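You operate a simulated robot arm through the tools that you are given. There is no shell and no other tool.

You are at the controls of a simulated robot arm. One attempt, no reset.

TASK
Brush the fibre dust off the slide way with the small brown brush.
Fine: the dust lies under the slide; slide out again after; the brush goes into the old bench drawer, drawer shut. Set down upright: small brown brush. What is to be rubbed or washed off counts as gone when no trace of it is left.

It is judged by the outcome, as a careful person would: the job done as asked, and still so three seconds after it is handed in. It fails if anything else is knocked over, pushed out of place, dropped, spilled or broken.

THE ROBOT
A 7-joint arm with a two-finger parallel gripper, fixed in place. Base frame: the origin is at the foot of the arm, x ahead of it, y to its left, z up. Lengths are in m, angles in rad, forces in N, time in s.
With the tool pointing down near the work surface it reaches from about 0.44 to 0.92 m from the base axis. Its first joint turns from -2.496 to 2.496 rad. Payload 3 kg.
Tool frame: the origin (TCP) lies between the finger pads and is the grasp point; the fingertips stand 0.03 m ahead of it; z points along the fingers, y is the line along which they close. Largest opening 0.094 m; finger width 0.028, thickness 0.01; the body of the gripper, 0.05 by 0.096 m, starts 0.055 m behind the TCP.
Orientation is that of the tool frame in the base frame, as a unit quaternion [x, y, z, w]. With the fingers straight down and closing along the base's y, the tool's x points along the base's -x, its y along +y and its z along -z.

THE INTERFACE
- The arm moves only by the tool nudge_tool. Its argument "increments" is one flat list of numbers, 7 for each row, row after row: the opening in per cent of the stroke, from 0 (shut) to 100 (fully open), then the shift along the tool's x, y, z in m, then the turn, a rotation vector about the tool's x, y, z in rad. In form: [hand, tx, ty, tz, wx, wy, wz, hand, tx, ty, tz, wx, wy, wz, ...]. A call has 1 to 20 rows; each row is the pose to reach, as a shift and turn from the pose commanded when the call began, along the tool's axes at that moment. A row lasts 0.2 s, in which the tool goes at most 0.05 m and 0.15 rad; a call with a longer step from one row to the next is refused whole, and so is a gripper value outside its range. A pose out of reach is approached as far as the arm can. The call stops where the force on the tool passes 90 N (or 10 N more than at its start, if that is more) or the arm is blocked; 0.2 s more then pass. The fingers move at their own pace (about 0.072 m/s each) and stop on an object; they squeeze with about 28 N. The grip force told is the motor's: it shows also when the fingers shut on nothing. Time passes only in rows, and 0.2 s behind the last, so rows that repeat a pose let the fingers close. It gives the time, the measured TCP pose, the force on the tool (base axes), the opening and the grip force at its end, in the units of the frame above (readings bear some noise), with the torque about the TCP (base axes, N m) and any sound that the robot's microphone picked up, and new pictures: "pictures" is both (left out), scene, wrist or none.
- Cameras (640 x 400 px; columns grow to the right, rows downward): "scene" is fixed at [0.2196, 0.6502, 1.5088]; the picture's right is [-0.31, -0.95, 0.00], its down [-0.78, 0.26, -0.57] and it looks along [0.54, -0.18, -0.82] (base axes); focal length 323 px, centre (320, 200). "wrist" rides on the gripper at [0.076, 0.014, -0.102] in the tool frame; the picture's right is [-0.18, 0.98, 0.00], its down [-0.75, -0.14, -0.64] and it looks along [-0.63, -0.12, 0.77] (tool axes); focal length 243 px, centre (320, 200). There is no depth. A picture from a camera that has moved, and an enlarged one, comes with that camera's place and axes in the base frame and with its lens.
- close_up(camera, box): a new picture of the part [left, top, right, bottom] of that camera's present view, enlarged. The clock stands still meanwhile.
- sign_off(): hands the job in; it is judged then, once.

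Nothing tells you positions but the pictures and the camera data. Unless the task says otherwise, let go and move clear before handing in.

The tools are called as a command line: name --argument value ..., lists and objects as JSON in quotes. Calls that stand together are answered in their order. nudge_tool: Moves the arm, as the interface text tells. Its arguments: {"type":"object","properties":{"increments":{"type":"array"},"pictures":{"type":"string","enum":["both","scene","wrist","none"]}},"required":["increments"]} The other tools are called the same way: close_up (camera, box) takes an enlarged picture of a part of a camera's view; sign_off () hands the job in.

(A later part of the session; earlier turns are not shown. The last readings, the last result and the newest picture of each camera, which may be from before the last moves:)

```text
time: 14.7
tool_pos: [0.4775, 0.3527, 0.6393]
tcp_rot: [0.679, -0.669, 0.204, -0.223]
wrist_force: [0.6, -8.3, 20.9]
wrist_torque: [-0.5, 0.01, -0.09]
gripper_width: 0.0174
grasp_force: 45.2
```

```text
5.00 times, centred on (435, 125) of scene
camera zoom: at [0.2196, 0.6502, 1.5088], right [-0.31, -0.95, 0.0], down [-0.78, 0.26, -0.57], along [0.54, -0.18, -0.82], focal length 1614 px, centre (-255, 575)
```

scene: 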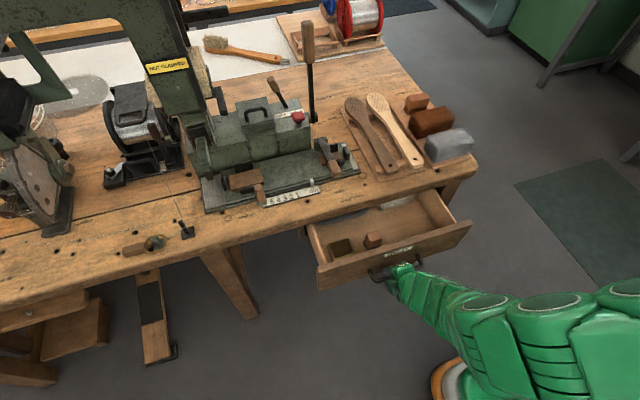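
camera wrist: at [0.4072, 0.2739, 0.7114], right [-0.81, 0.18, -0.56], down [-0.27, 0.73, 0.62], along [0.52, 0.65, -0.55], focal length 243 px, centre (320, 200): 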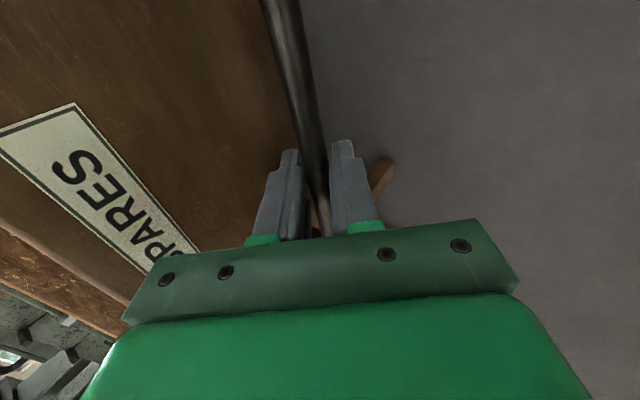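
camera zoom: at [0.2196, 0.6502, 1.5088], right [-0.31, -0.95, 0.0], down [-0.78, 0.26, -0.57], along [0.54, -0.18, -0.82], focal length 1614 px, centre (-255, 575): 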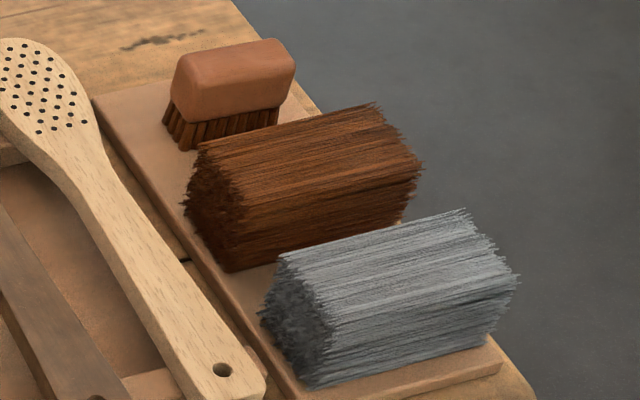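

In the drawer are a stamp and ink pad on the left, a dish and a metal piece at the back; the right part is free for the brush. Now I let go of the bar and back out.

nudge_tool --increments '[26, 0, 0, 0, 0, 0, 0, 26, 0, 0, 0, 0, 0, 0, 26, 0, 0, -0.02, 0, 0, 0, 26, 0, 0, -0.05, 0, 0, 0, 40, 0, 0, -0.09, 0, 0, 0]' --pictures "both"

close_up --camera "scene" --box '[290, 160, 490, 300]'

```text
time: 15.9
tool_pos: [0.425, 0.3519, 0.7119]
tcp_rot: [0.68, -0.669, 0.202, -0.221]
wrist_force: [0.7, -0.3, -0.6]
wrist_torque: [0.0, -0.02, 0.01]
gripper_width: 0.0379
grasp_force: 0.0
camera wrist: at [0.3572, 0.2726, 0.7845], right [-0.81, 0.18, -0.56], down [-0.27, 0.74, 0.62], along [0.52, 0.65, -0.55], focal length 243 px, centre (320, 200)
```

scene: 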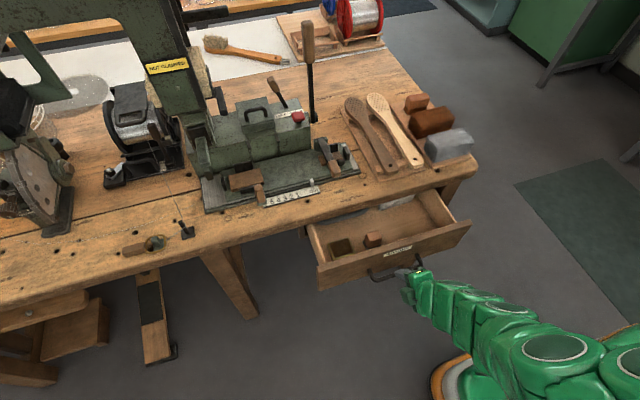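
wrist: 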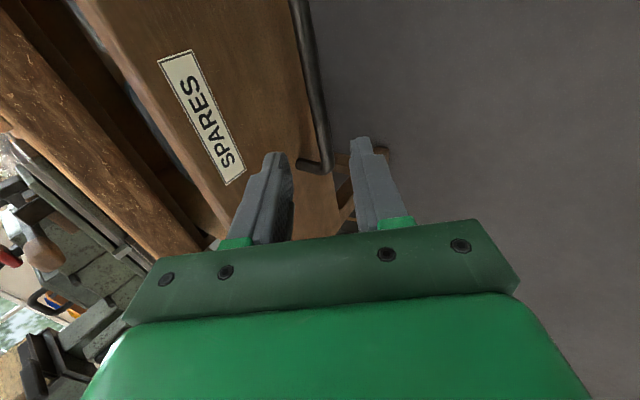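

```text
2.86 times, centred on (390, 230) of scene
camera zoom: at [0.2196, 0.6502, 1.5088], right [-0.31, -0.95, 0.0], down [-0.78, 0.26, -0.57], along [0.54, -0.18, -0.82], focal length 922 px, centre (120, 114)
```

zoom: 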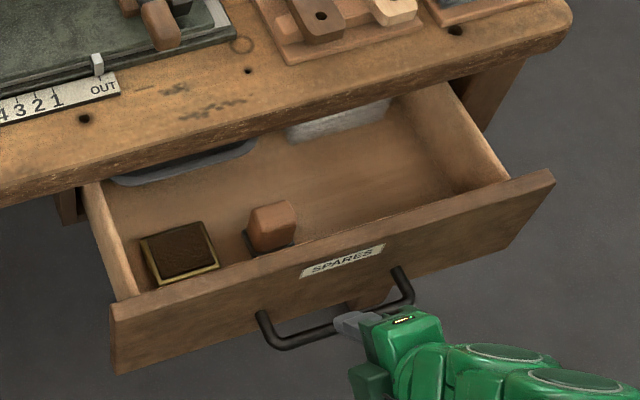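

The drawer stays open. Now I raise the hand and turn it back so the fingers close sideways (along y), to work the slide's wooden handle.

nudge_tool --increments '[60, 0, -0.0156, -0.0224, 0, 0, 0.145, 60, -0.001, -0.0312, -0.0448, 0, 0, 0.29, 60, -0.002, -0.0468, -0.0672, 0, 0, 0.435, 60, -0.002, -0.0624, -0.0896, 0, 0, 0.58, 60, -0.003, -0.078, -0.112, 0, 0, 0.725, 60, -0.003, -0.0936, -0.1344, 0, 0, 0.87, 60, -0.004, -0.1092, -0.1568, 0, 0, 1.015, 60, -0.005, -0.1248, -0.1792, 0, 0, 1.16, 60, -0.005, -0.1404, -0.2016, 0, 0, 1.305, 60, -0.006, -0.156, -0.224, 0, 0, 1.45, 60, -0.006, -0.172, -0.246, 0, 0, 1.571]' --pictures "both"

```text
time: 18.5
tool_pos: [0.4186, 0.3437, 0.9543]
tcp_rot: [0.014, 0.972, -0.004, 0.236]
wrist_force: [0.2, -0.1, -1.1]
wrist_torque: [-0.01, -0.02, -0.01]
gripper_width: 0.0562
grasp_force: 0.0
stopped in row 11: the arm was blocked; the commanded pose is now the measured one
camera wrist: at [0.3046, 0.3612, 1.008], right [0.19, 0.98, 0.08], down [0.37, -0.15, 0.92], along [0.91, -0.14, -0.39], focal length 243 px, centre (320, 200)
```

scene: 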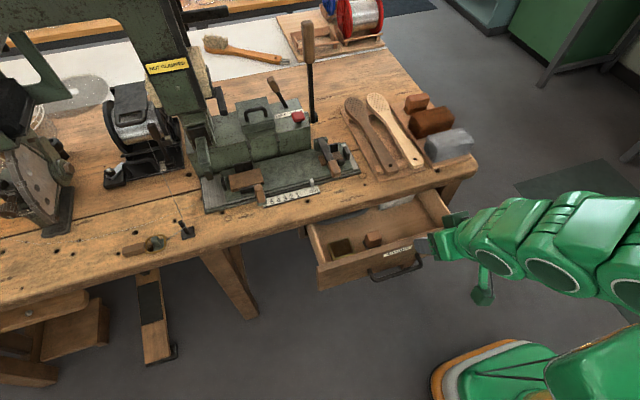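
wrist: 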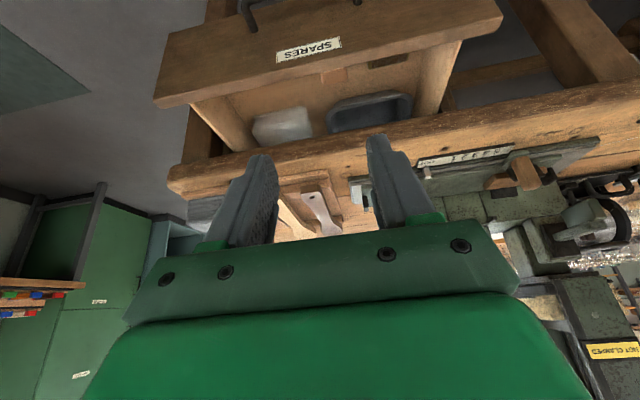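

The arm folded back fine. Now I go toward the slide's wooden handle at about (0.72, 0.64), tilting the hand outward for reach.

nudge_tool --increments '[60, -0.025, 0.0316, 0.0055, 0, -0.045, 0, 60, -0.05, 0.0632, 0.011, 0, -0.09, 0, 60, -0.075, 0.0948, 0.0165, 0, -0.135, 0, 60, -0.1004, 0.1264, 0.022, 0, -0.18, 0, 60, -0.1255, 0.158, 0.0275, 0, -0.225, 0, 60, -0.1506, 0.1896, 0.033, 0, -0.27, 0, 60, -0.1757, 0.2212, 0.0386, 0, -0.32, 0]' --pictures "both"

close_up --camera "wrist" --box '[200, 0, 500, 180]'

```text
time: 20.1
tool_pos: [0.5962, 0.5609, 1.003]
tcp_rot: [0.012, 0.921, -0.005, 0.39]
wrist_force: [-0.3, 0.0, 0.4]
wrist_torque: [0.01, 0.01, 0.03]
gripper_width: 0.0564
grasp_force: 0.1
camera wrist: at [0.4704, 0.5782, 1.0181], right [0.15, 0.98, 0.13], down [0.06, -0.14, 0.99], along [0.99, -0.14, -0.08], focal length 243 px, centre (320, 200)
```

scene: 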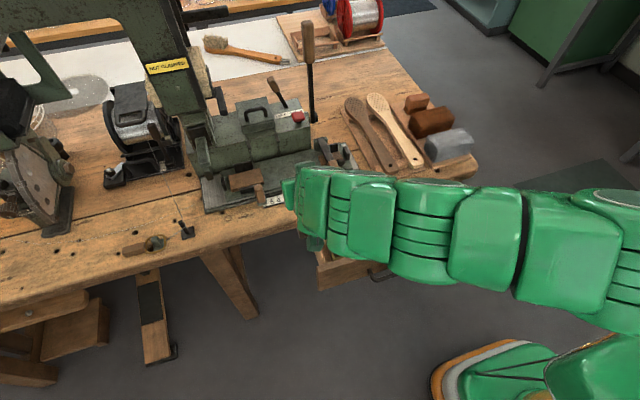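
wrist: 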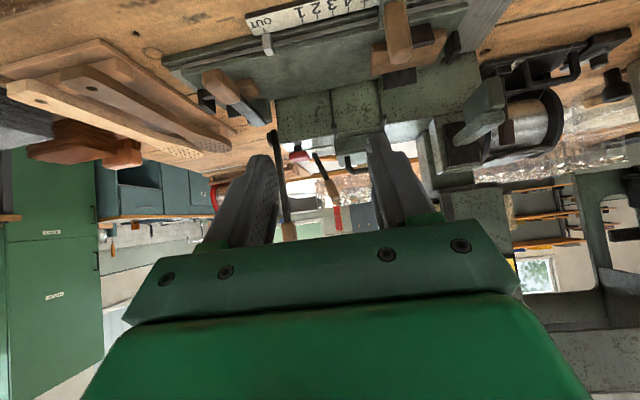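

```text
2.13 times, centred on (350, 90) of wrist
camera zoom: at [0.4704, 0.5782, 1.0181], right [0.15, 0.98, 0.13], down [0.06, -0.14, 0.99], along [0.99, -0.14, -0.08], focal length 518 px, centre (256, 435)
```

zoom: 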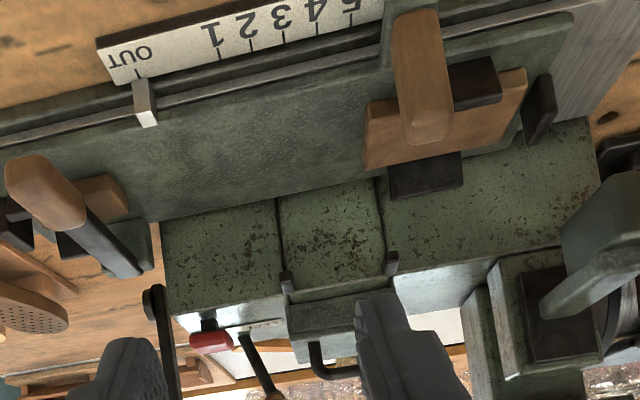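

The upright handle stands at about (0.712, 0.643), z 0.81–0.87, about 2.6 cm wide. I move to a pre-grasp just in front of it.

nudge_tool --increments '[60, 0.008, 0.021, 0.029, 0, 0, 0, 60, 0.017, 0.042, 0.058, 0, 0, 0, 60, 0.025, 0.063, 0.087, 0, 0, 0, 60, 0.0339, 0.0846, 0.1147, 0, 0, 0]' --pictures "both"

close_up --camera "wrist" --box '[200, 0, 480, 180]'

```text
time: 21.1
tool_pos: [0.66, 0.6453, 0.8966]
tcp_rot: [0.01, 0.92, -0.005, 0.391]
wrist_force: [0.0, -0.2, -0.9]
wrist_torque: [0.01, 0.0, 0.01]
gripper_width: 0.0563
grasp_force: 0.0
camera wrist: at [0.5337, 0.6627, 0.9114], right [0.15, 0.98, 0.13], down [0.06, -0.14, 0.99], along [0.99, -0.14, -0.08], focal length 243 px, centre (320, 200)
```

scene: 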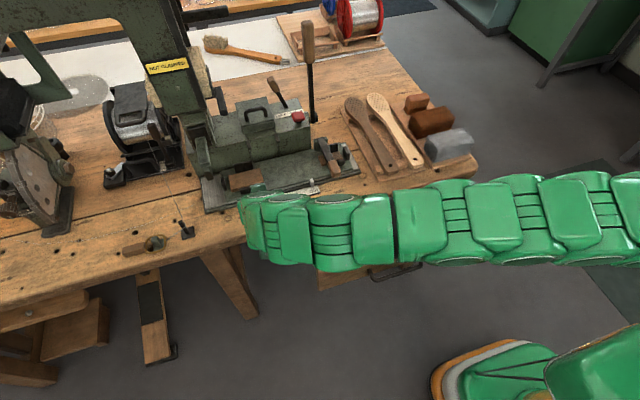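
wrist: 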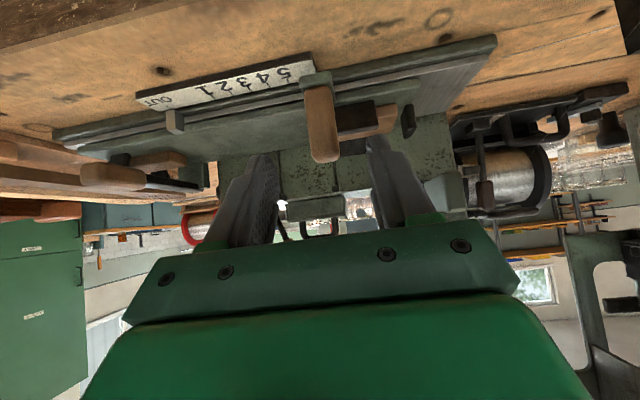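

```text
2.22 times, centred on (340, 90) of wrist
camera zoom: at [0.5337, 0.6627, 0.9114], right [0.15, 0.98, 0.13], down [0.06, -0.14, 0.99], along [0.99, -0.14, -0.08], focal length 539 px, centre (276, 444)
```

zoom: 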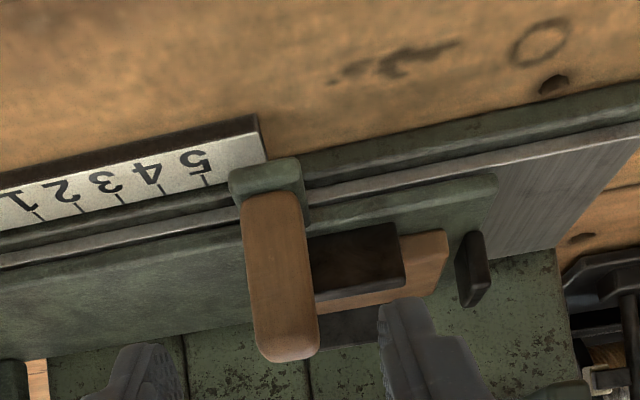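

The handle is centred between the fingers. I advance and close on it.

nudge_tool --increments '[60, 0, 0, 0.03, 0, 0, 0, 60, 0, 0, 0.055, 0, 0, 0, 30, 0, 0, 0.055, 0, 0, 0, 0, 0, 0, 0.055, 0, 0, 0, 0, 0, 0, 0.055, 0, 0, 0]' --pictures "both"

close_up --camera "wrist" --box '[200, 0, 480, 180]'

```text
time: 22.3
tool_pos: [0.6973, 0.6452, 0.859]
tcp_rot: [0.01, 0.921, -0.004, 0.389]
wrist_force: [8.6, 21.5, -6.0]
wrist_torque: [0.61, -0.4, 1.47]
gripper_width: 0.022
grasp_force: 45.2
camera wrist: at [0.5715, 0.6623, 0.8744], right [0.15, 0.98, 0.13], down [0.06, -0.14, 0.99], along [0.99, -0.14, -0.08], focal length 243 px, centre (320, 200)
```

scene: 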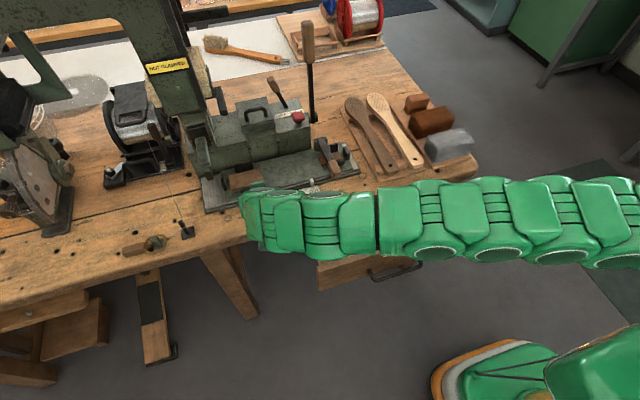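
wrist: 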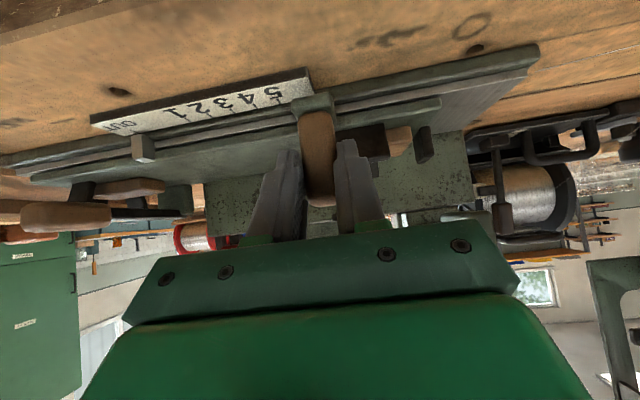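

```text
2.22 times, centred on (340, 90) of wrist
camera zoom: at [0.5715, 0.6623, 0.8744], right [0.15, 0.98, 0.13], down [0.06, -0.14, 0.99], along [0.99, -0.14, -0.08], focal length 539 px, centre (276, 444)
```

zoom: 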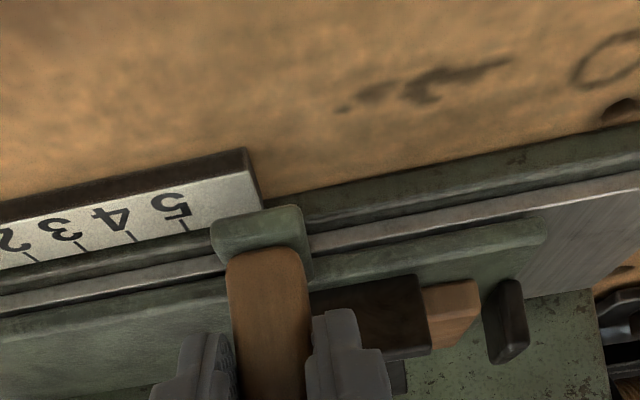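

I have the slide handle. I push the slide in (toward +y), a little at first.

nudge_tool --increments '[0, 0.0002, 0.01, -0.0002, 0, 0, 0, 0, 0.0003, 0.02, -0.0003, 0, 0, 0, 0, 0.0005, 0.03, -0.0005, 0, 0, 0, 0, 0.0006, 0.04, -0.0006, 0, 0, 0]' --pictures "both"

```text
time: 23.3
tool_pos: [0.6969, 0.6852, 0.8579]
tcp_rot: [0.01, 0.921, -0.005, 0.39]
wrist_force: [-14.8, 0.3, 13.5]
wrist_torque: [0.71, 0.26, 0.8]
gripper_width: 0.0221
grasp_force: 44.8
camera wrist: at [0.5716, 0.7015, 0.8742], right [0.15, 0.98, 0.13], down [0.06, -0.14, 0.99], along [0.99, -0.14, -0.08], focal length 243 px, centre (320, 200)
```

scene: 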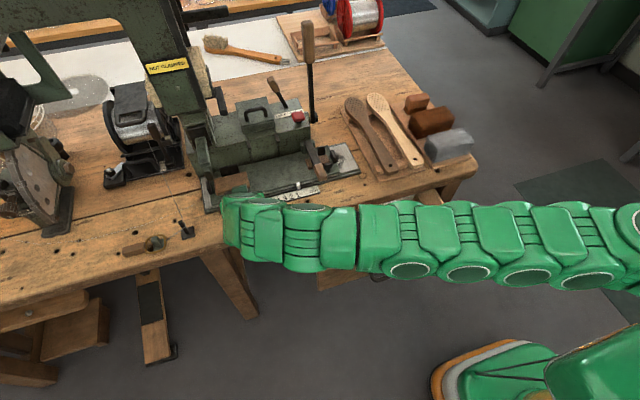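
wrist: 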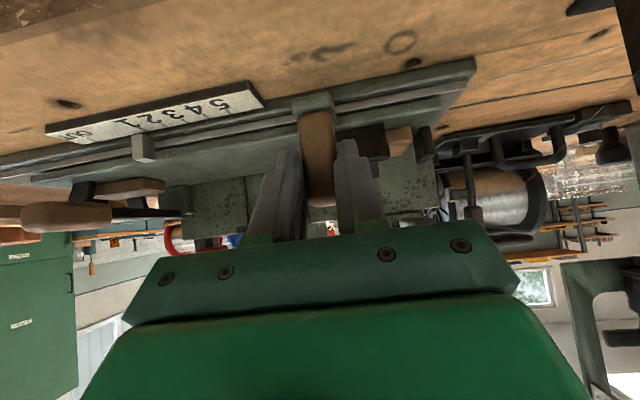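

The slide moves smoothly. I look at what has been uncovered.

close_up --camera "scene" --box '[270, 130, 380, 210]'

close_up --camera "scene" --box '[170, 110, 290, 210]'

```text
5.00 times, centred on (325, 170) of scene
camera zoom: at [0.2196, 0.6502, 1.5088], right [-0.31, -0.95, 0.0], down [-0.78, 0.26, -0.57], along [0.54, -0.18, -0.82], focal length 1614 px, centre (295, 350)
```

zoom: 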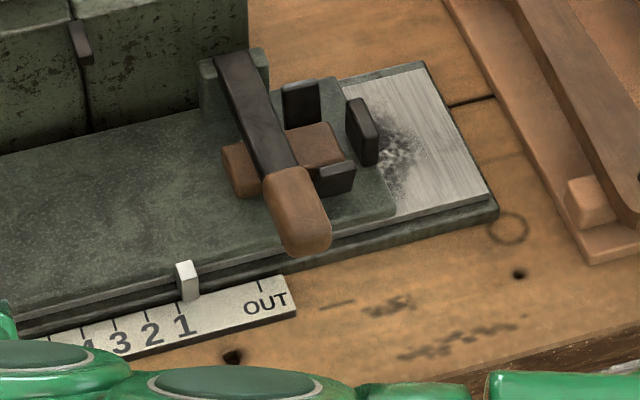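

```text
4.00 times, centred on (230, 160) of scene
camera zoom: at [0.2196, 0.6502, 1.5088], right [-0.31, -0.95, 0.0], down [-0.78, 0.26, -0.57], along [0.54, -0.18, -0.82], focal length 1291 px, centre (680, 360)
```

zoom: 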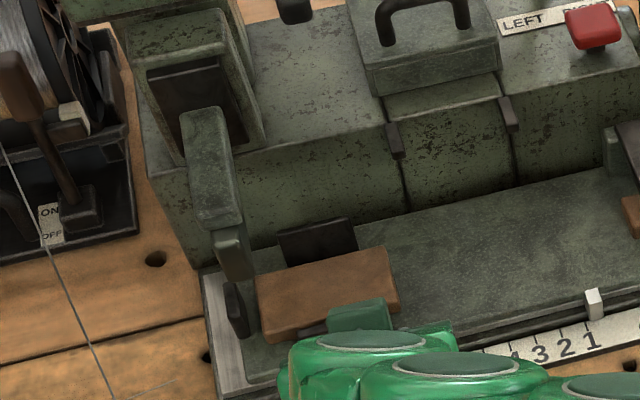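

Dust shows at the uncovered right end. I push the slide further in, slowly, to uncover the whole patch.

nudge_tool --increments '[0, 0.0002, 0.01, 0.0004, 0, 0, 0, 0, 0.0003, 0.02, 0.0003, 0, 0, 0, 0, 0.0005, 0.03, 0.0002, 0, 0, 0, 0, 0.0006, 0.04, 0, 0, 0, 0]' --pictures "both"

close_up --camera "scene" --box '[270, 130, 380, 210]'

close_up --camera "scene" --box '[170, 110, 290, 210]'

```text
time: 24.3
tool_pos: [0.6981, 0.7242, 0.8584]
tcp_rot: [0.012, 0.921, -0.005, 0.391]
wrist_force: [-13.4, 0.6, 19.8]
wrist_torque: [0.5, -0.57, 0.71]
gripper_width: 0.0219
grasp_force: 45.1
camera wrist: at [0.5716, 0.7413, 0.8738], right [0.15, 0.98, 0.13], down [0.06, -0.14, 0.99], along [0.99, -0.14, -0.08], focal length 243 px, centre (320, 200)
```

scene: 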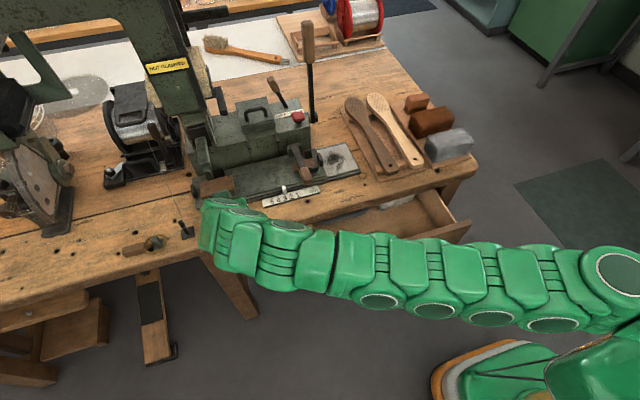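
wrist: 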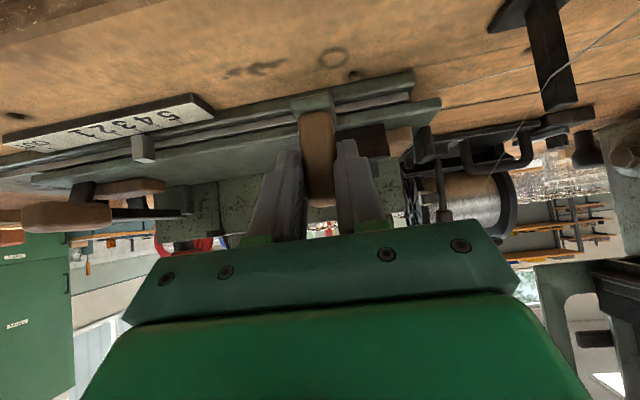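

```text
5.00 times, centred on (325, 170) of scene
camera zoom: at [0.2196, 0.6502, 1.5088], right [-0.31, -0.95, 0.0], down [-0.78, 0.26, -0.57], along [0.54, -0.18, -0.82], focal length 1614 px, centre (295, 350)
```

zoom: 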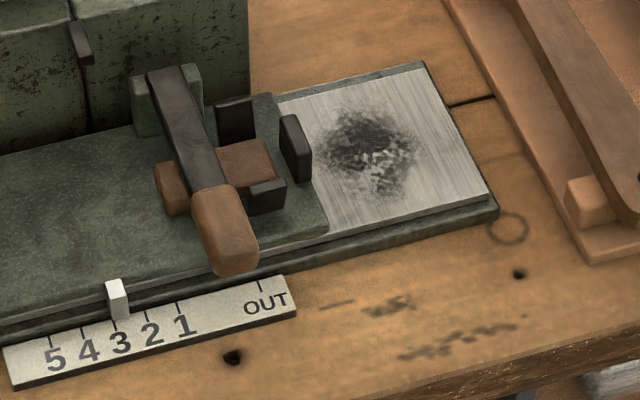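

```text
4.00 times, centred on (230, 160) of scene
camera zoom: at [0.2196, 0.6502, 1.5088], right [-0.31, -0.95, 0.0], down [-0.78, 0.26, -0.57], along [0.54, -0.18, -0.82], focal length 1291 px, centre (680, 360)
```

zoom: 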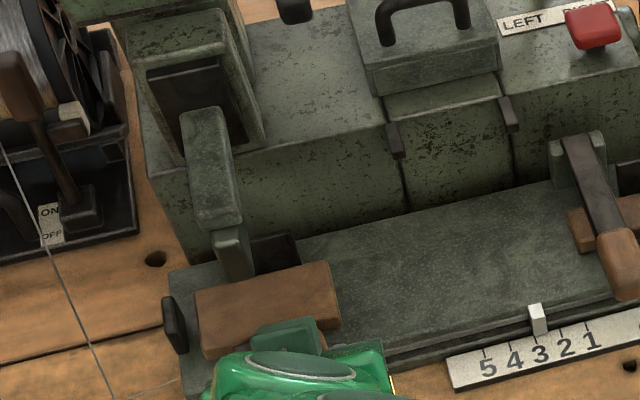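

The dust patch is now fully uncovered, with the pointer near 3. I push a little further for clearance, watching the force.

nudge_tool --increments '[0, 0.0001, 0.005, 0, 0, 0, 0, 0, 0.0002, 0.01, -0.0004, 0, 0, 0, 0, 0.0002, 0.015, -0.0006, 0, 0, 0]' --pictures "none"

close_up --camera "scene" --box '[170, 110, 290, 210]'

```text
time: 25.1
tool_pos: [0.6973, 0.731, 0.8591]
tcp_rot: [0.012, 0.92, -0.005, 0.391]
wrist_force: [-2.0, -4.2, 35.7]
wrist_torque: [0.19, -0.64, 0.74]
gripper_width: 0.0225
grasp_force: 45.3
out of reach, approached as far as the arm can: row 3
```

```text
4.00 times, centred on (230, 160) of scene
camera zoom: at [0.2196, 0.6502, 1.5088], right [-0.31, -0.95, 0.0], down [-0.78, 0.26, -0.57], along [0.54, -0.18, -0.82], focal length 1291 px, centre (680, 360)
```

zoom: 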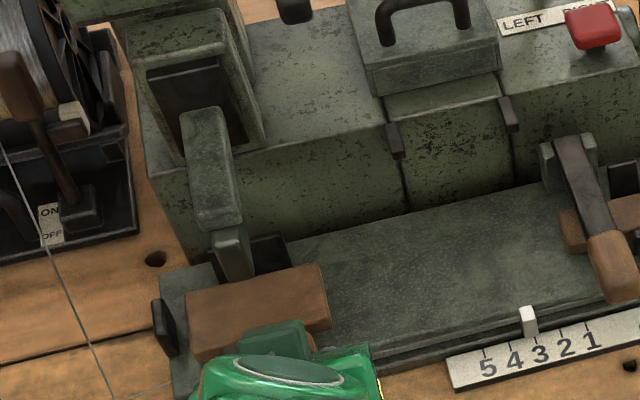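

That's the reach limit here, but the patch (about x 0.76–0.845, y 0.38–0.44) is clear of the slide end at y≈0.46. I release the handle and back away.

nudge_tool --increments '[30, 0, -0.003, 0, 0, 0, 0, 60, 0, -0.003, 0, 0, 0, 0, 60, 0, -0.003, 0, 0, 0, 0, 60, 0, -0.003, -0.03, 0, 0, 0, 60, 0, -0.003, -0.07, 0, 0, 0, 60, 0, -0.003, -0.1, 0, 0, 0]' --pictures "both"

close_up --camera "scene" --box '[270, 130, 380, 210]'

```text
time: 26.5
tool_pos: [0.6231, 0.7306, 0.9268]
tcp_rot: [0.01, 0.921, -0.005, 0.39]
wrist_force: [-0.2, 0.4, 0.7]
wrist_torque: [0.0, -0.02, -0.06]
gripper_width: 0.0565
grasp_force: 0.0
camera wrist: at [0.4973, 0.7483, 0.9416], right [0.15, 0.98, 0.13], down [0.06, -0.14, 0.99], along [0.99, -0.14, -0.08], focal length 243 px, centre (320, 200)
```

scene: 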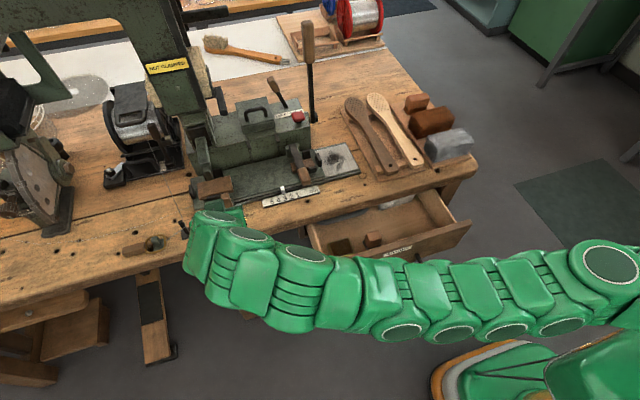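
wrist: 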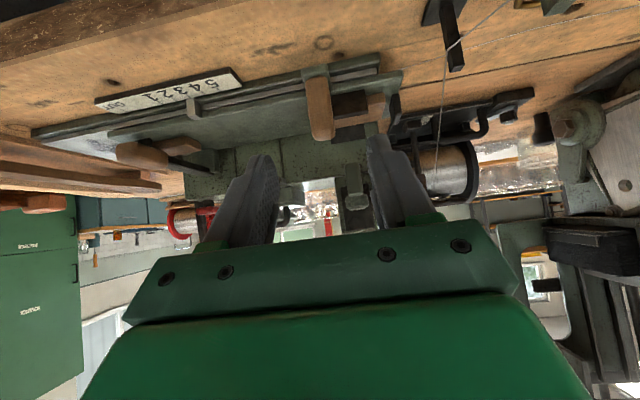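

```text
5.00 times, centred on (325, 170) of scene
camera zoom: at [0.2196, 0.6502, 1.5088], right [-0.31, -0.95, 0.0], down [-0.78, 0.26, -0.57], along [0.54, -0.18, -0.82], focal length 1614 px, centre (295, 350)
```

zoom: 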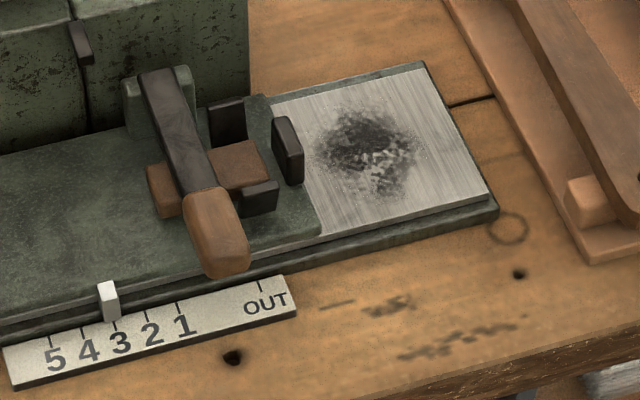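

The dust is a clean patch centred at about (0.80, 0.41). Now I raise the arm and go over toward the brush at the bench's right side.

nudge_tool --increments '[70, -0.018, -0.02, -0.022, 0, 0.09, 0, 70, -0.036, -0.055, -0.044, 0, 0.185, 0, 70, -0.054, -0.09, -0.065, 0, 0.28, 0, 70, -0.072, -0.125, -0.086, 0, 0.37, 0, 70, -0.09, -0.16, -0.105, 0, 0.465, 0, 70, -0.108, -0.195, -0.124, 0, 0.56, 0, 70, -0.126, -0.23, -0.143, 0, 0.65, 0]' --pictures "none"

```text
time: 28.1
tool_pos: [0.6038, 0.501, 1.1158]
tcp_rot: [0.012, 0.997, -0.002, 0.074]
wrist_force: [0.3, -0.4, 0.1]
wrist_torque: [0.01, 0.0, 0.01]
gripper_width: 0.0658
grasp_force: 0.0
```

nudge_tool --increments '[70, -0.0176, -0.0359, 0.0088, 0, 0, -0.143, 70, -0.0351, -0.0718, 0.0175, 0, 0, -0.286, 70, -0.0527, -0.1077, 0.0263, 0, 0, -0.428, 70, -0.0703, -0.1436, 0.0351, 0, 0, -0.571, 70, -0.0879, -0.1795, 0.0439, 0, 0, -0.714, 70, -0.1054, -0.2155, 0.0526, 0, 0, -0.857, 70, -0.123, -0.2514, 0.0614, 0, 0, -1.0, 70, -0.1406, -0.2873, 0.0702, 0, 0, -1.142, 70, -0.1582, -0.3232, 0.079, 0, 0, -1.285, 70, -0.1757, -0.3591, 0.0877, 0, 0, -1.428, 70, -0.1933, -0.395, 0.0965, 0, 0, -1.571]' --pictures "both"

```text
time: 30.5
tool_pos: [0.8003, 0.0988, 1.0509]
tcp_rot: [-0.698, 0.713, -0.054, 0.051]
wrist_force: [-0.1, -0.1, -0.2]
wrist_torque: [-0.04, -0.01, 0.0]
gripper_width: 0.0658
grasp_force: 0.0
camera wrist: at [0.7681, 0.025, 1.1482], right [-0.97, 0.2, -0.15], down [0.06, 0.75, 0.65], along [0.25, 0.62, -0.74], focal length 243 px, centre (320, 200)
```

scene: 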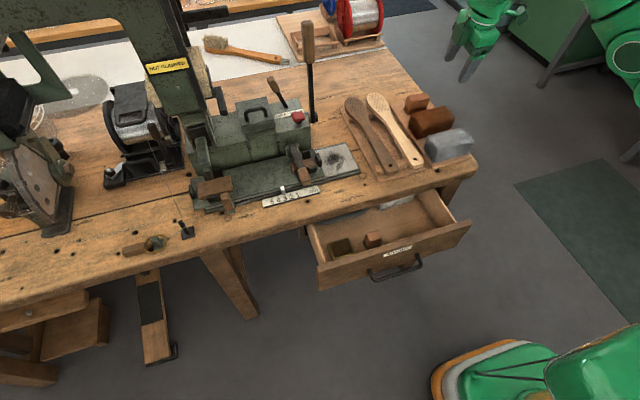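
wrist: 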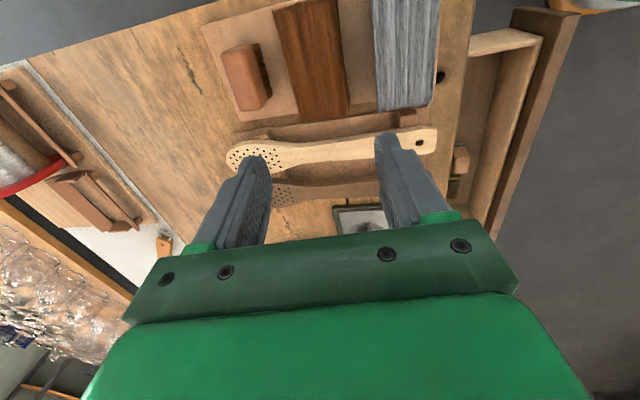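

close_up --camera "wrist" --box '[190, 0, 460, 160]'

close_up --camera "scene" --box '[290, 170, 490, 300]'

close_up --camera "scene" --box '[390, 80, 480, 160]'

```text
2.37 times, centred on (325, 80) of wrist
camera zoom: at [0.7681, 0.025, 1.1482], right [-0.97, 0.2, -0.15], down [0.06, 0.75, 0.65], along [0.25, 0.62, -0.74], focal length 575 px, centre (308, 484)
```

zoom: 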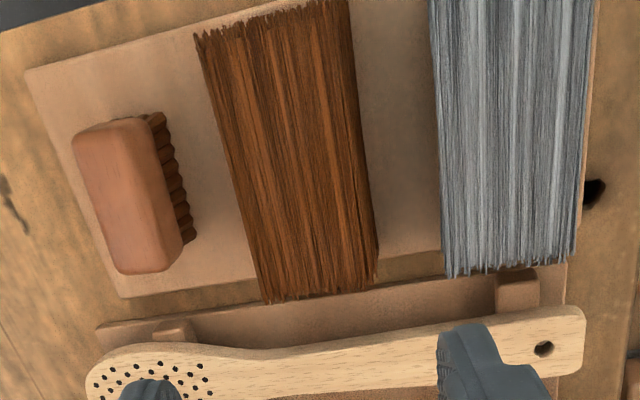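

```text
3.08 times, centred on (390, 235) of scene
camera zoom: at [0.2196, 0.6502, 1.5088], right [-0.31, -0.95, 0.0], down [-0.78, 0.26, -0.57], along [0.54, -0.18, -0.82], focal length 993 px, centre (105, 92)
```

zoom: 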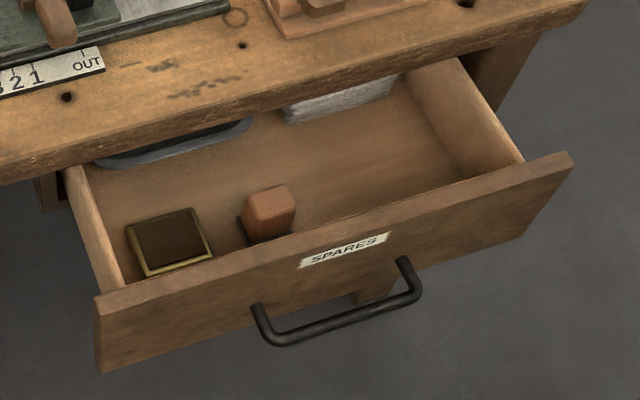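

```text
5.00 times, centred on (435, 120) of scene
camera zoom: at [0.2196, 0.6502, 1.5088], right [-0.31, -0.95, 0.0], down [-0.78, 0.26, -0.57], along [0.54, -0.18, -0.82], focal length 1614 px, centre (-255, 600)
```

zoom: 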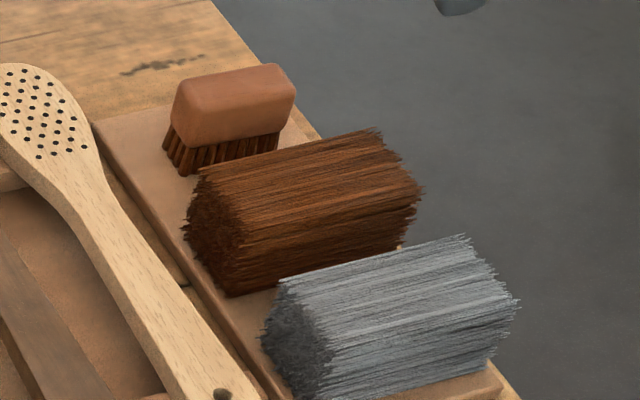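

The brush's back is at about (0.929, 0.08) with its top near z 0.84, long side along y, and about 4.5 cm clear of the brown bundle. I go above it with the hand upright, closing along x.

nudge_tool --increments '[70, 0.003, -0.022, 0.0278, -0.03, 0, -0.005, 70, 0.006, -0.044, 0.0555, -0.06, 0, -0.01, 70, 0.009, -0.066, 0.0833, -0.09, 0, -0.015, 70, 0.012, -0.088, 0.111, -0.12, 0, -0.019, 70, 0.0146, -0.11, 0.1388, -0.149, 0, -0.023]' --pictures "both"

close_up --camera "wrist" --box '[190, 0, 460, 200]'

close_up --camera "scene" --box '[390, 70, 480, 160]'

```text
time: 31.7
tool_pos: [0.9081, 0.0803, 0.9437]
tcp_rot: [-0.705, 0.709, -0.008, 0.006]
wrist_force: [0.0, -1.8, -0.2]
wrist_torque: [0.14, 0.04, -0.03]
gripper_width: 0.0659
grasp_force: 0.1
out of reach, approached as far as the arm can: row 5
camera wrist: at [0.8898, 0.0046, 1.0443], right [-0.98, 0.19, -0.02], down [0.13, 0.76, 0.64], along [0.14, 0.63, -0.77], focal length 243 px, centre (320, 200)
```

scene: 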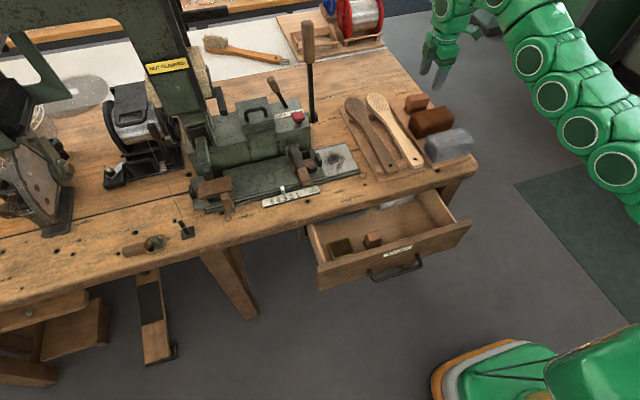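
wrist: 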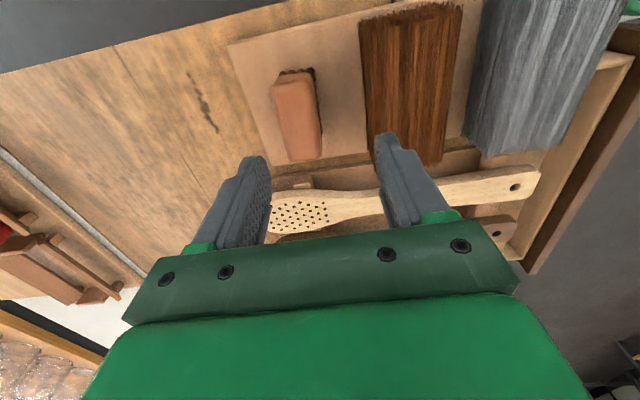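

```text
2.00 times, centred on (325, 100) of wrist
camera zoom: at [0.8898, 0.0046, 1.0443], right [-0.98, 0.19, -0.02], down [0.13, 0.76, 0.64], along [0.14, 0.63, -0.77], focal length 485 px, centre (310, 400)
```

zoom: 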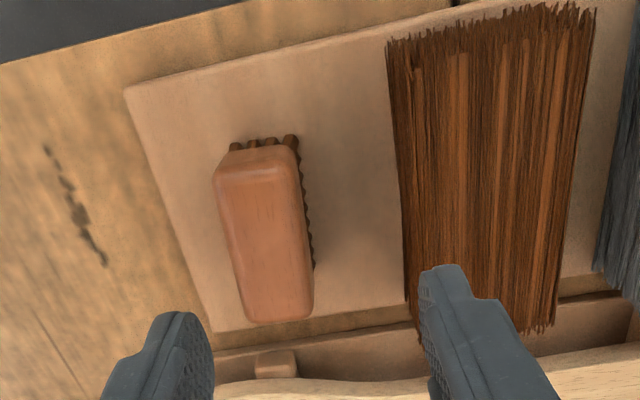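

```text
4.44 times, centred on (435, 115) of scene
camera zoom: at [0.2196, 0.6502, 1.5088], right [-0.31, -0.95, 0.0], down [-0.78, 0.26, -0.57], along [0.54, -0.18, -0.82], focal length 1434 px, centre (-191, 578)
```

zoom: 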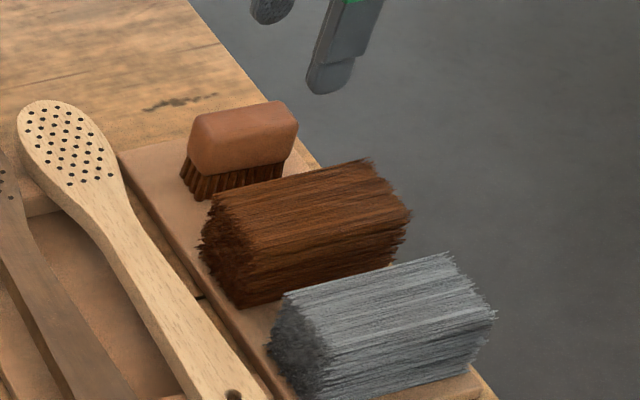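

The brush sits at (0.927, 0.080), turned about 6° from y. I align the yaw, lean the hand very slightly outward for reach, and come down above it.

nudge_tool --increments '[66, 0, -0.006, 0.015, 0.02, 0, 0.036, 66, 0, -0.012, 0.03, 0.04, 0, 0.072, 66, 0, -0.018, 0.0444, 0.06, 0, 0.107]' --pictures "wrist"

close_up --camera "wrist" --box '[190, 0, 460, 200]'

```text
time: 32.5
tool_pos: [0.9253, 0.0827, 0.8994]
tcp_rot: [-0.668, 0.744, -0.024, 0.021]
wrist_force: [-0.1, -0.4, -0.5]
wrist_torque: [-0.02, 0.01, 0.0]
gripper_width: 0.0619
grasp_force: 0.0
camera wrist: at [0.8958, 0.0089, 0.9991], right [-0.96, 0.29, -0.06], down [0.18, 0.74, 0.65], along [0.23, 0.61, -0.76], focal length 243 px, centre (320, 200)
```

wrist: 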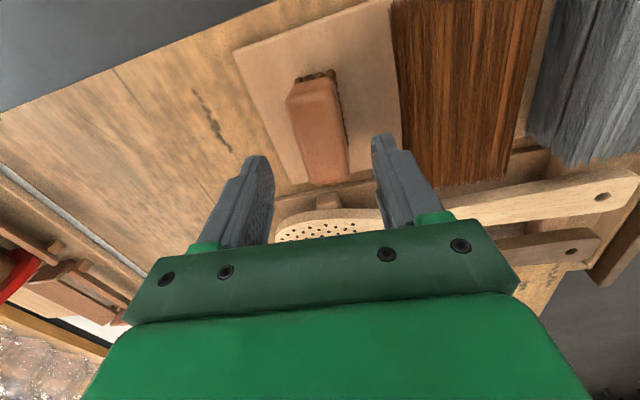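

```text
2.00 times, centred on (325, 100) of wrist
camera zoom: at [0.8958, 0.0089, 0.9991], right [-0.96, 0.29, -0.06], down [0.18, 0.74, 0.65], along [0.23, 0.61, -0.76], focal length 485 px, centre (310, 400)
```

zoom: 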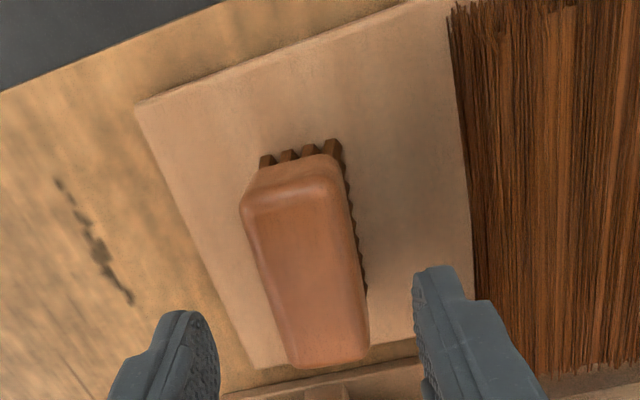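

Alignment looks good. I descend around the brush's back and close.

nudge_tool --increments '[66, 0, 0, 0.025, 0, 0, -0.015, 66, -0.001, 0, 0.045, 0, 0, -0.03, 66, -0.001, 0, 0.0575, 0, 0, -0.03, 66, -0.001, 0, 0.0575, 0, 0, -0.03]' --pictures "both"

close_up --camera "wrist" --box '[190, 40, 460, 240]'

close_up --camera "scene" --box '[390, 70, 480, 160]'

```text
time: 33.5
tool_pos: [0.9299, 0.0833, 0.843]
tcp_rot: [-0.679, 0.734, -0.024, 0.021]
wrist_force: [0.5, -0.4, 0.5]
wrist_torque: [-0.04, 0.0, 0.01]
gripper_width: 0.0621
grasp_force: 0.1
camera wrist: at [0.9025, 0.0099, 0.9424], right [-0.96, 0.26, -0.06], down [0.16, 0.74, 0.65], along [0.21, 0.62, -0.76], focal length 243 px, centre (320, 200)
```

scene: 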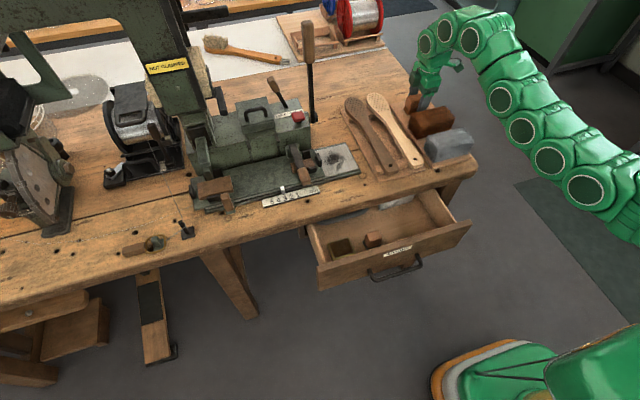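
wrist: 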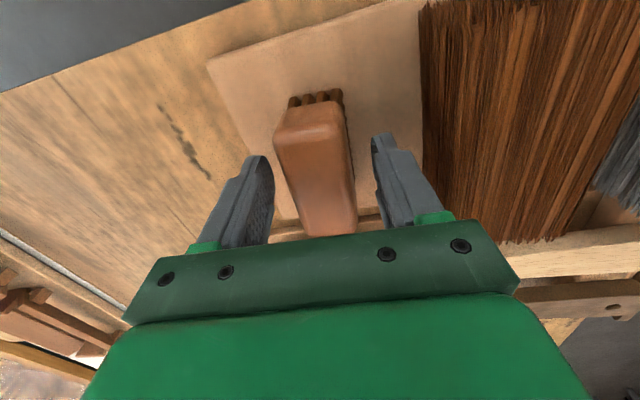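

```text
2.00 times, centred on (325, 140) of wrist
camera zoom: at [0.9025, 0.0099, 0.9424], right [-0.96, 0.26, -0.06], down [0.16, 0.74, 0.65], along [0.21, 0.62, -0.76], focal length 485 px, centre (310, 320)
```

zoom: 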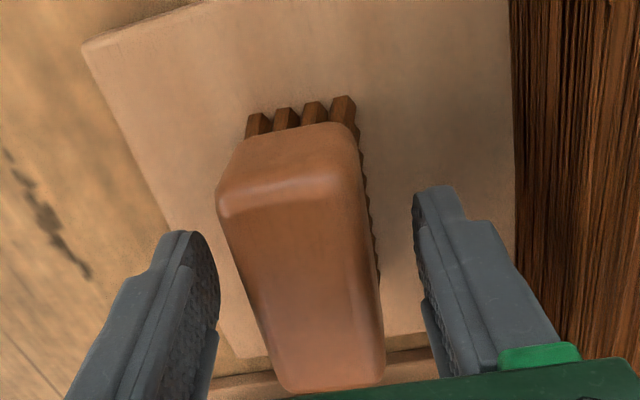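

```text
4.44 times, centred on (435, 115) of scene
camera zoom: at [0.2196, 0.6502, 1.5088], right [-0.31, -0.95, 0.0], down [-0.78, 0.26, -0.57], along [0.54, -0.18, -0.82], focal length 1434 px, centre (-191, 578)
```

zoom: 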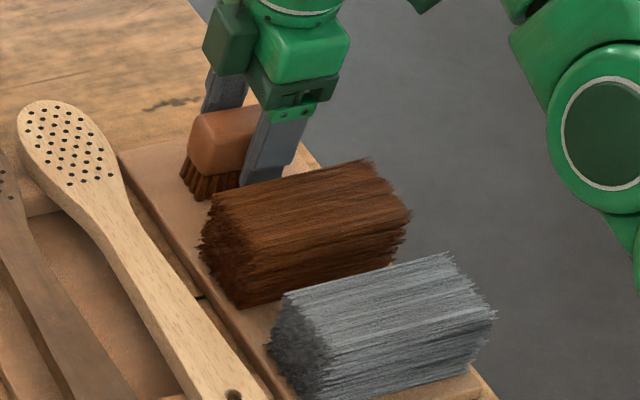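

Fingers straddle the brush with the brown bundle untouched. Closing now.

nudge_tool --increments '[45, 0, 0, 0, 0, 0, 0, 20, 0, 0, 0, 0, 0, 0, 0, 0, 0, 0, 0, 0, 0, 0, 0, 0, 0, 0, 0, 0]' --pictures "both"

close_up --camera "wrist" --box '[190, 40, 460, 240]'

```text
time: 34.5
tool_pos: [0.9294, 0.0842, 0.8409]
tcp_rot: [-0.679, 0.734, -0.024, 0.022]
wrist_force: [-0.1, 0.4, 1.0]
wrist_torque: [0.03, 0.06, 0.0]
gripper_width: 0.0378
grasp_force: 27.7
camera wrist: at [0.9024, 0.0098, 0.9424], right [-0.96, 0.26, -0.06], down [0.16, 0.74, 0.65], along [0.21, 0.62, -0.76], focal length 243 px, centre (320, 200)
```

scene: 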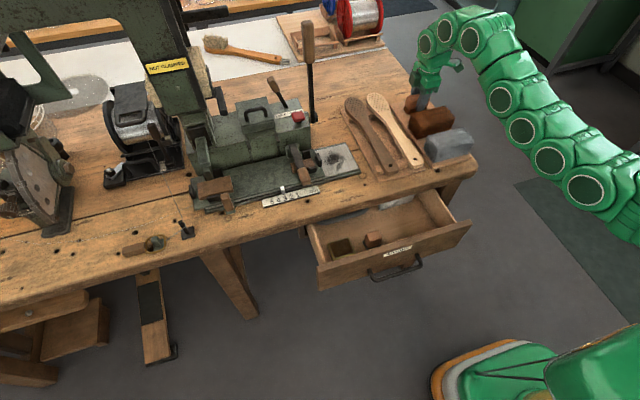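
wrist: 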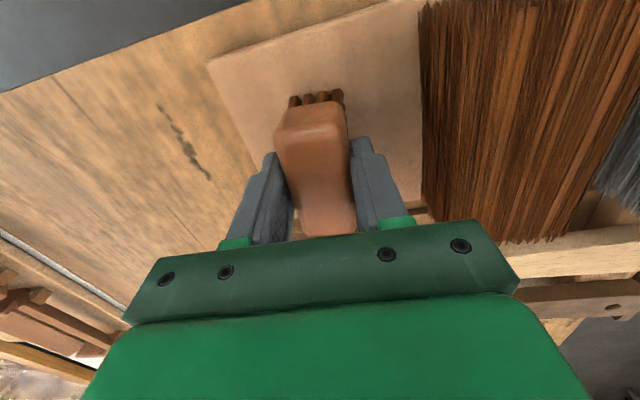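

```text
2.00 times, centred on (325, 140) of wrist
camera zoom: at [0.9024, 0.0098, 0.9424], right [-0.96, 0.26, -0.06], down [0.16, 0.74, 0.65], along [0.21, 0.62, -0.76], focal length 485 px, centre (310, 320)
```

zoom: 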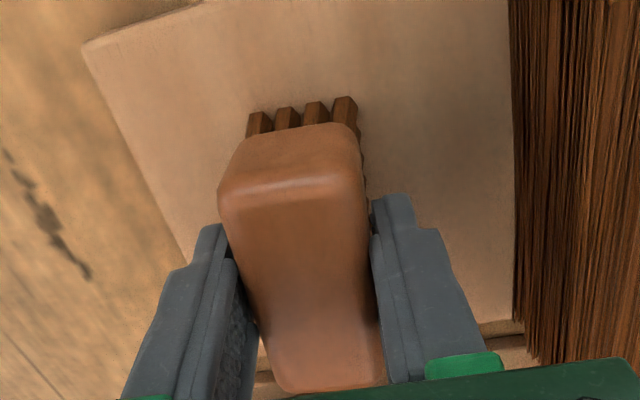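

The brush is held (3.8 cm thick, firm grip). I lift it straight up.

nudge_tool --increments '[0, 0, 0, -0.015, 0, 0, 0, 0, 0, 0, -0.04, 0, 0, 0, 0, 0, 0, -0.08, 0, 0, 0, 0, 0, 0, -0.12, 0, 0, 0]' --pictures "both"

close_up --camera "scene" --box '[390, 30, 500, 160]'

close_up --camera "wrist" --box '[190, 40, 460, 240]'

```text
time: 35.5
tool_pos: [0.9175, 0.0829, 0.9407]
tcp_rot: [-0.679, 0.733, -0.023, 0.02]
wrist_force: [0.6, -0.1, -1.0]
wrist_torque: [0.02, 0.0, 0.0]
gripper_width: 0.0381
grasp_force: 28.2
out of reach, approached as far as the arm can: row 3, 4
camera wrist: at [0.8923, 0.0086, 1.0405], right [-0.96, 0.26, -0.06], down [0.16, 0.74, 0.65], along [0.21, 0.62, -0.76], focal length 243 px, centre (320, 200)
```

scene: 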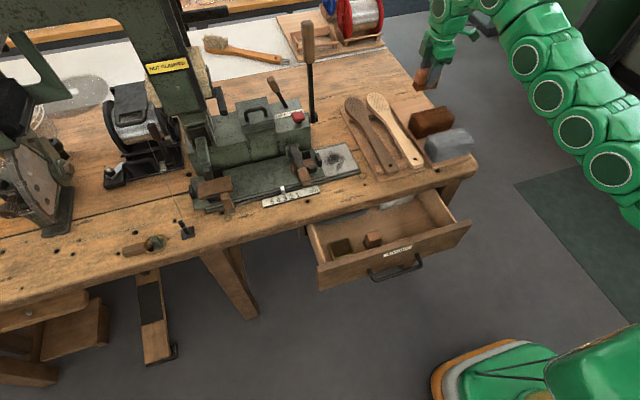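
wrist: 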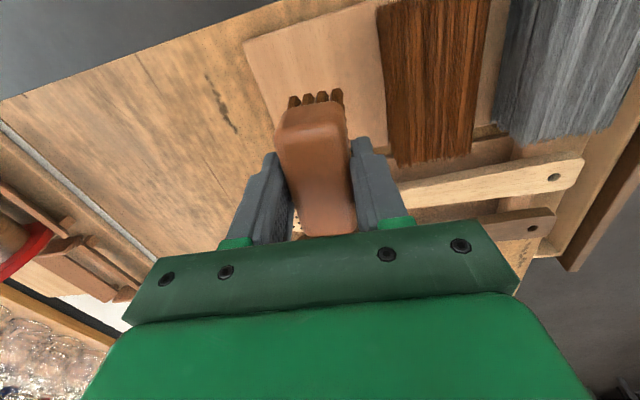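

```text
3.08 times, centred on (445, 95) of scene
camera zoom: at [0.2196, 0.6502, 1.5088], right [-0.31, -0.95, 0.0], down [-0.78, 0.26, -0.57], along [0.54, -0.18, -0.82], focal length 993 px, centre (-65, 523)
```

zoom: 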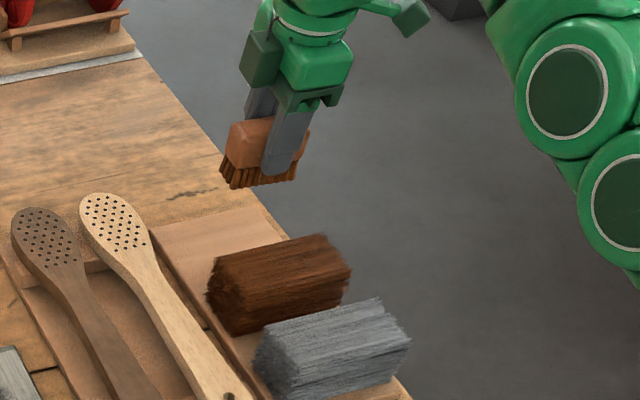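

```text
2.00 times, centred on (325, 140) of wrist
camera zoom: at [0.8923, 0.0086, 1.0405], right [-0.96, 0.26, -0.06], down [0.16, 0.74, 0.65], along [0.21, 0.62, -0.76], focal length 485 px, centre (310, 320)
```

zoom: 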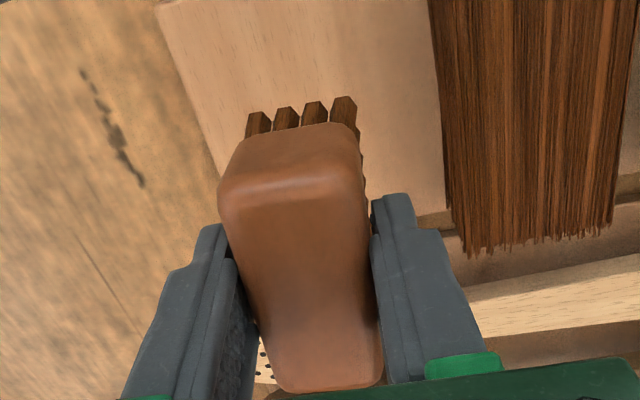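

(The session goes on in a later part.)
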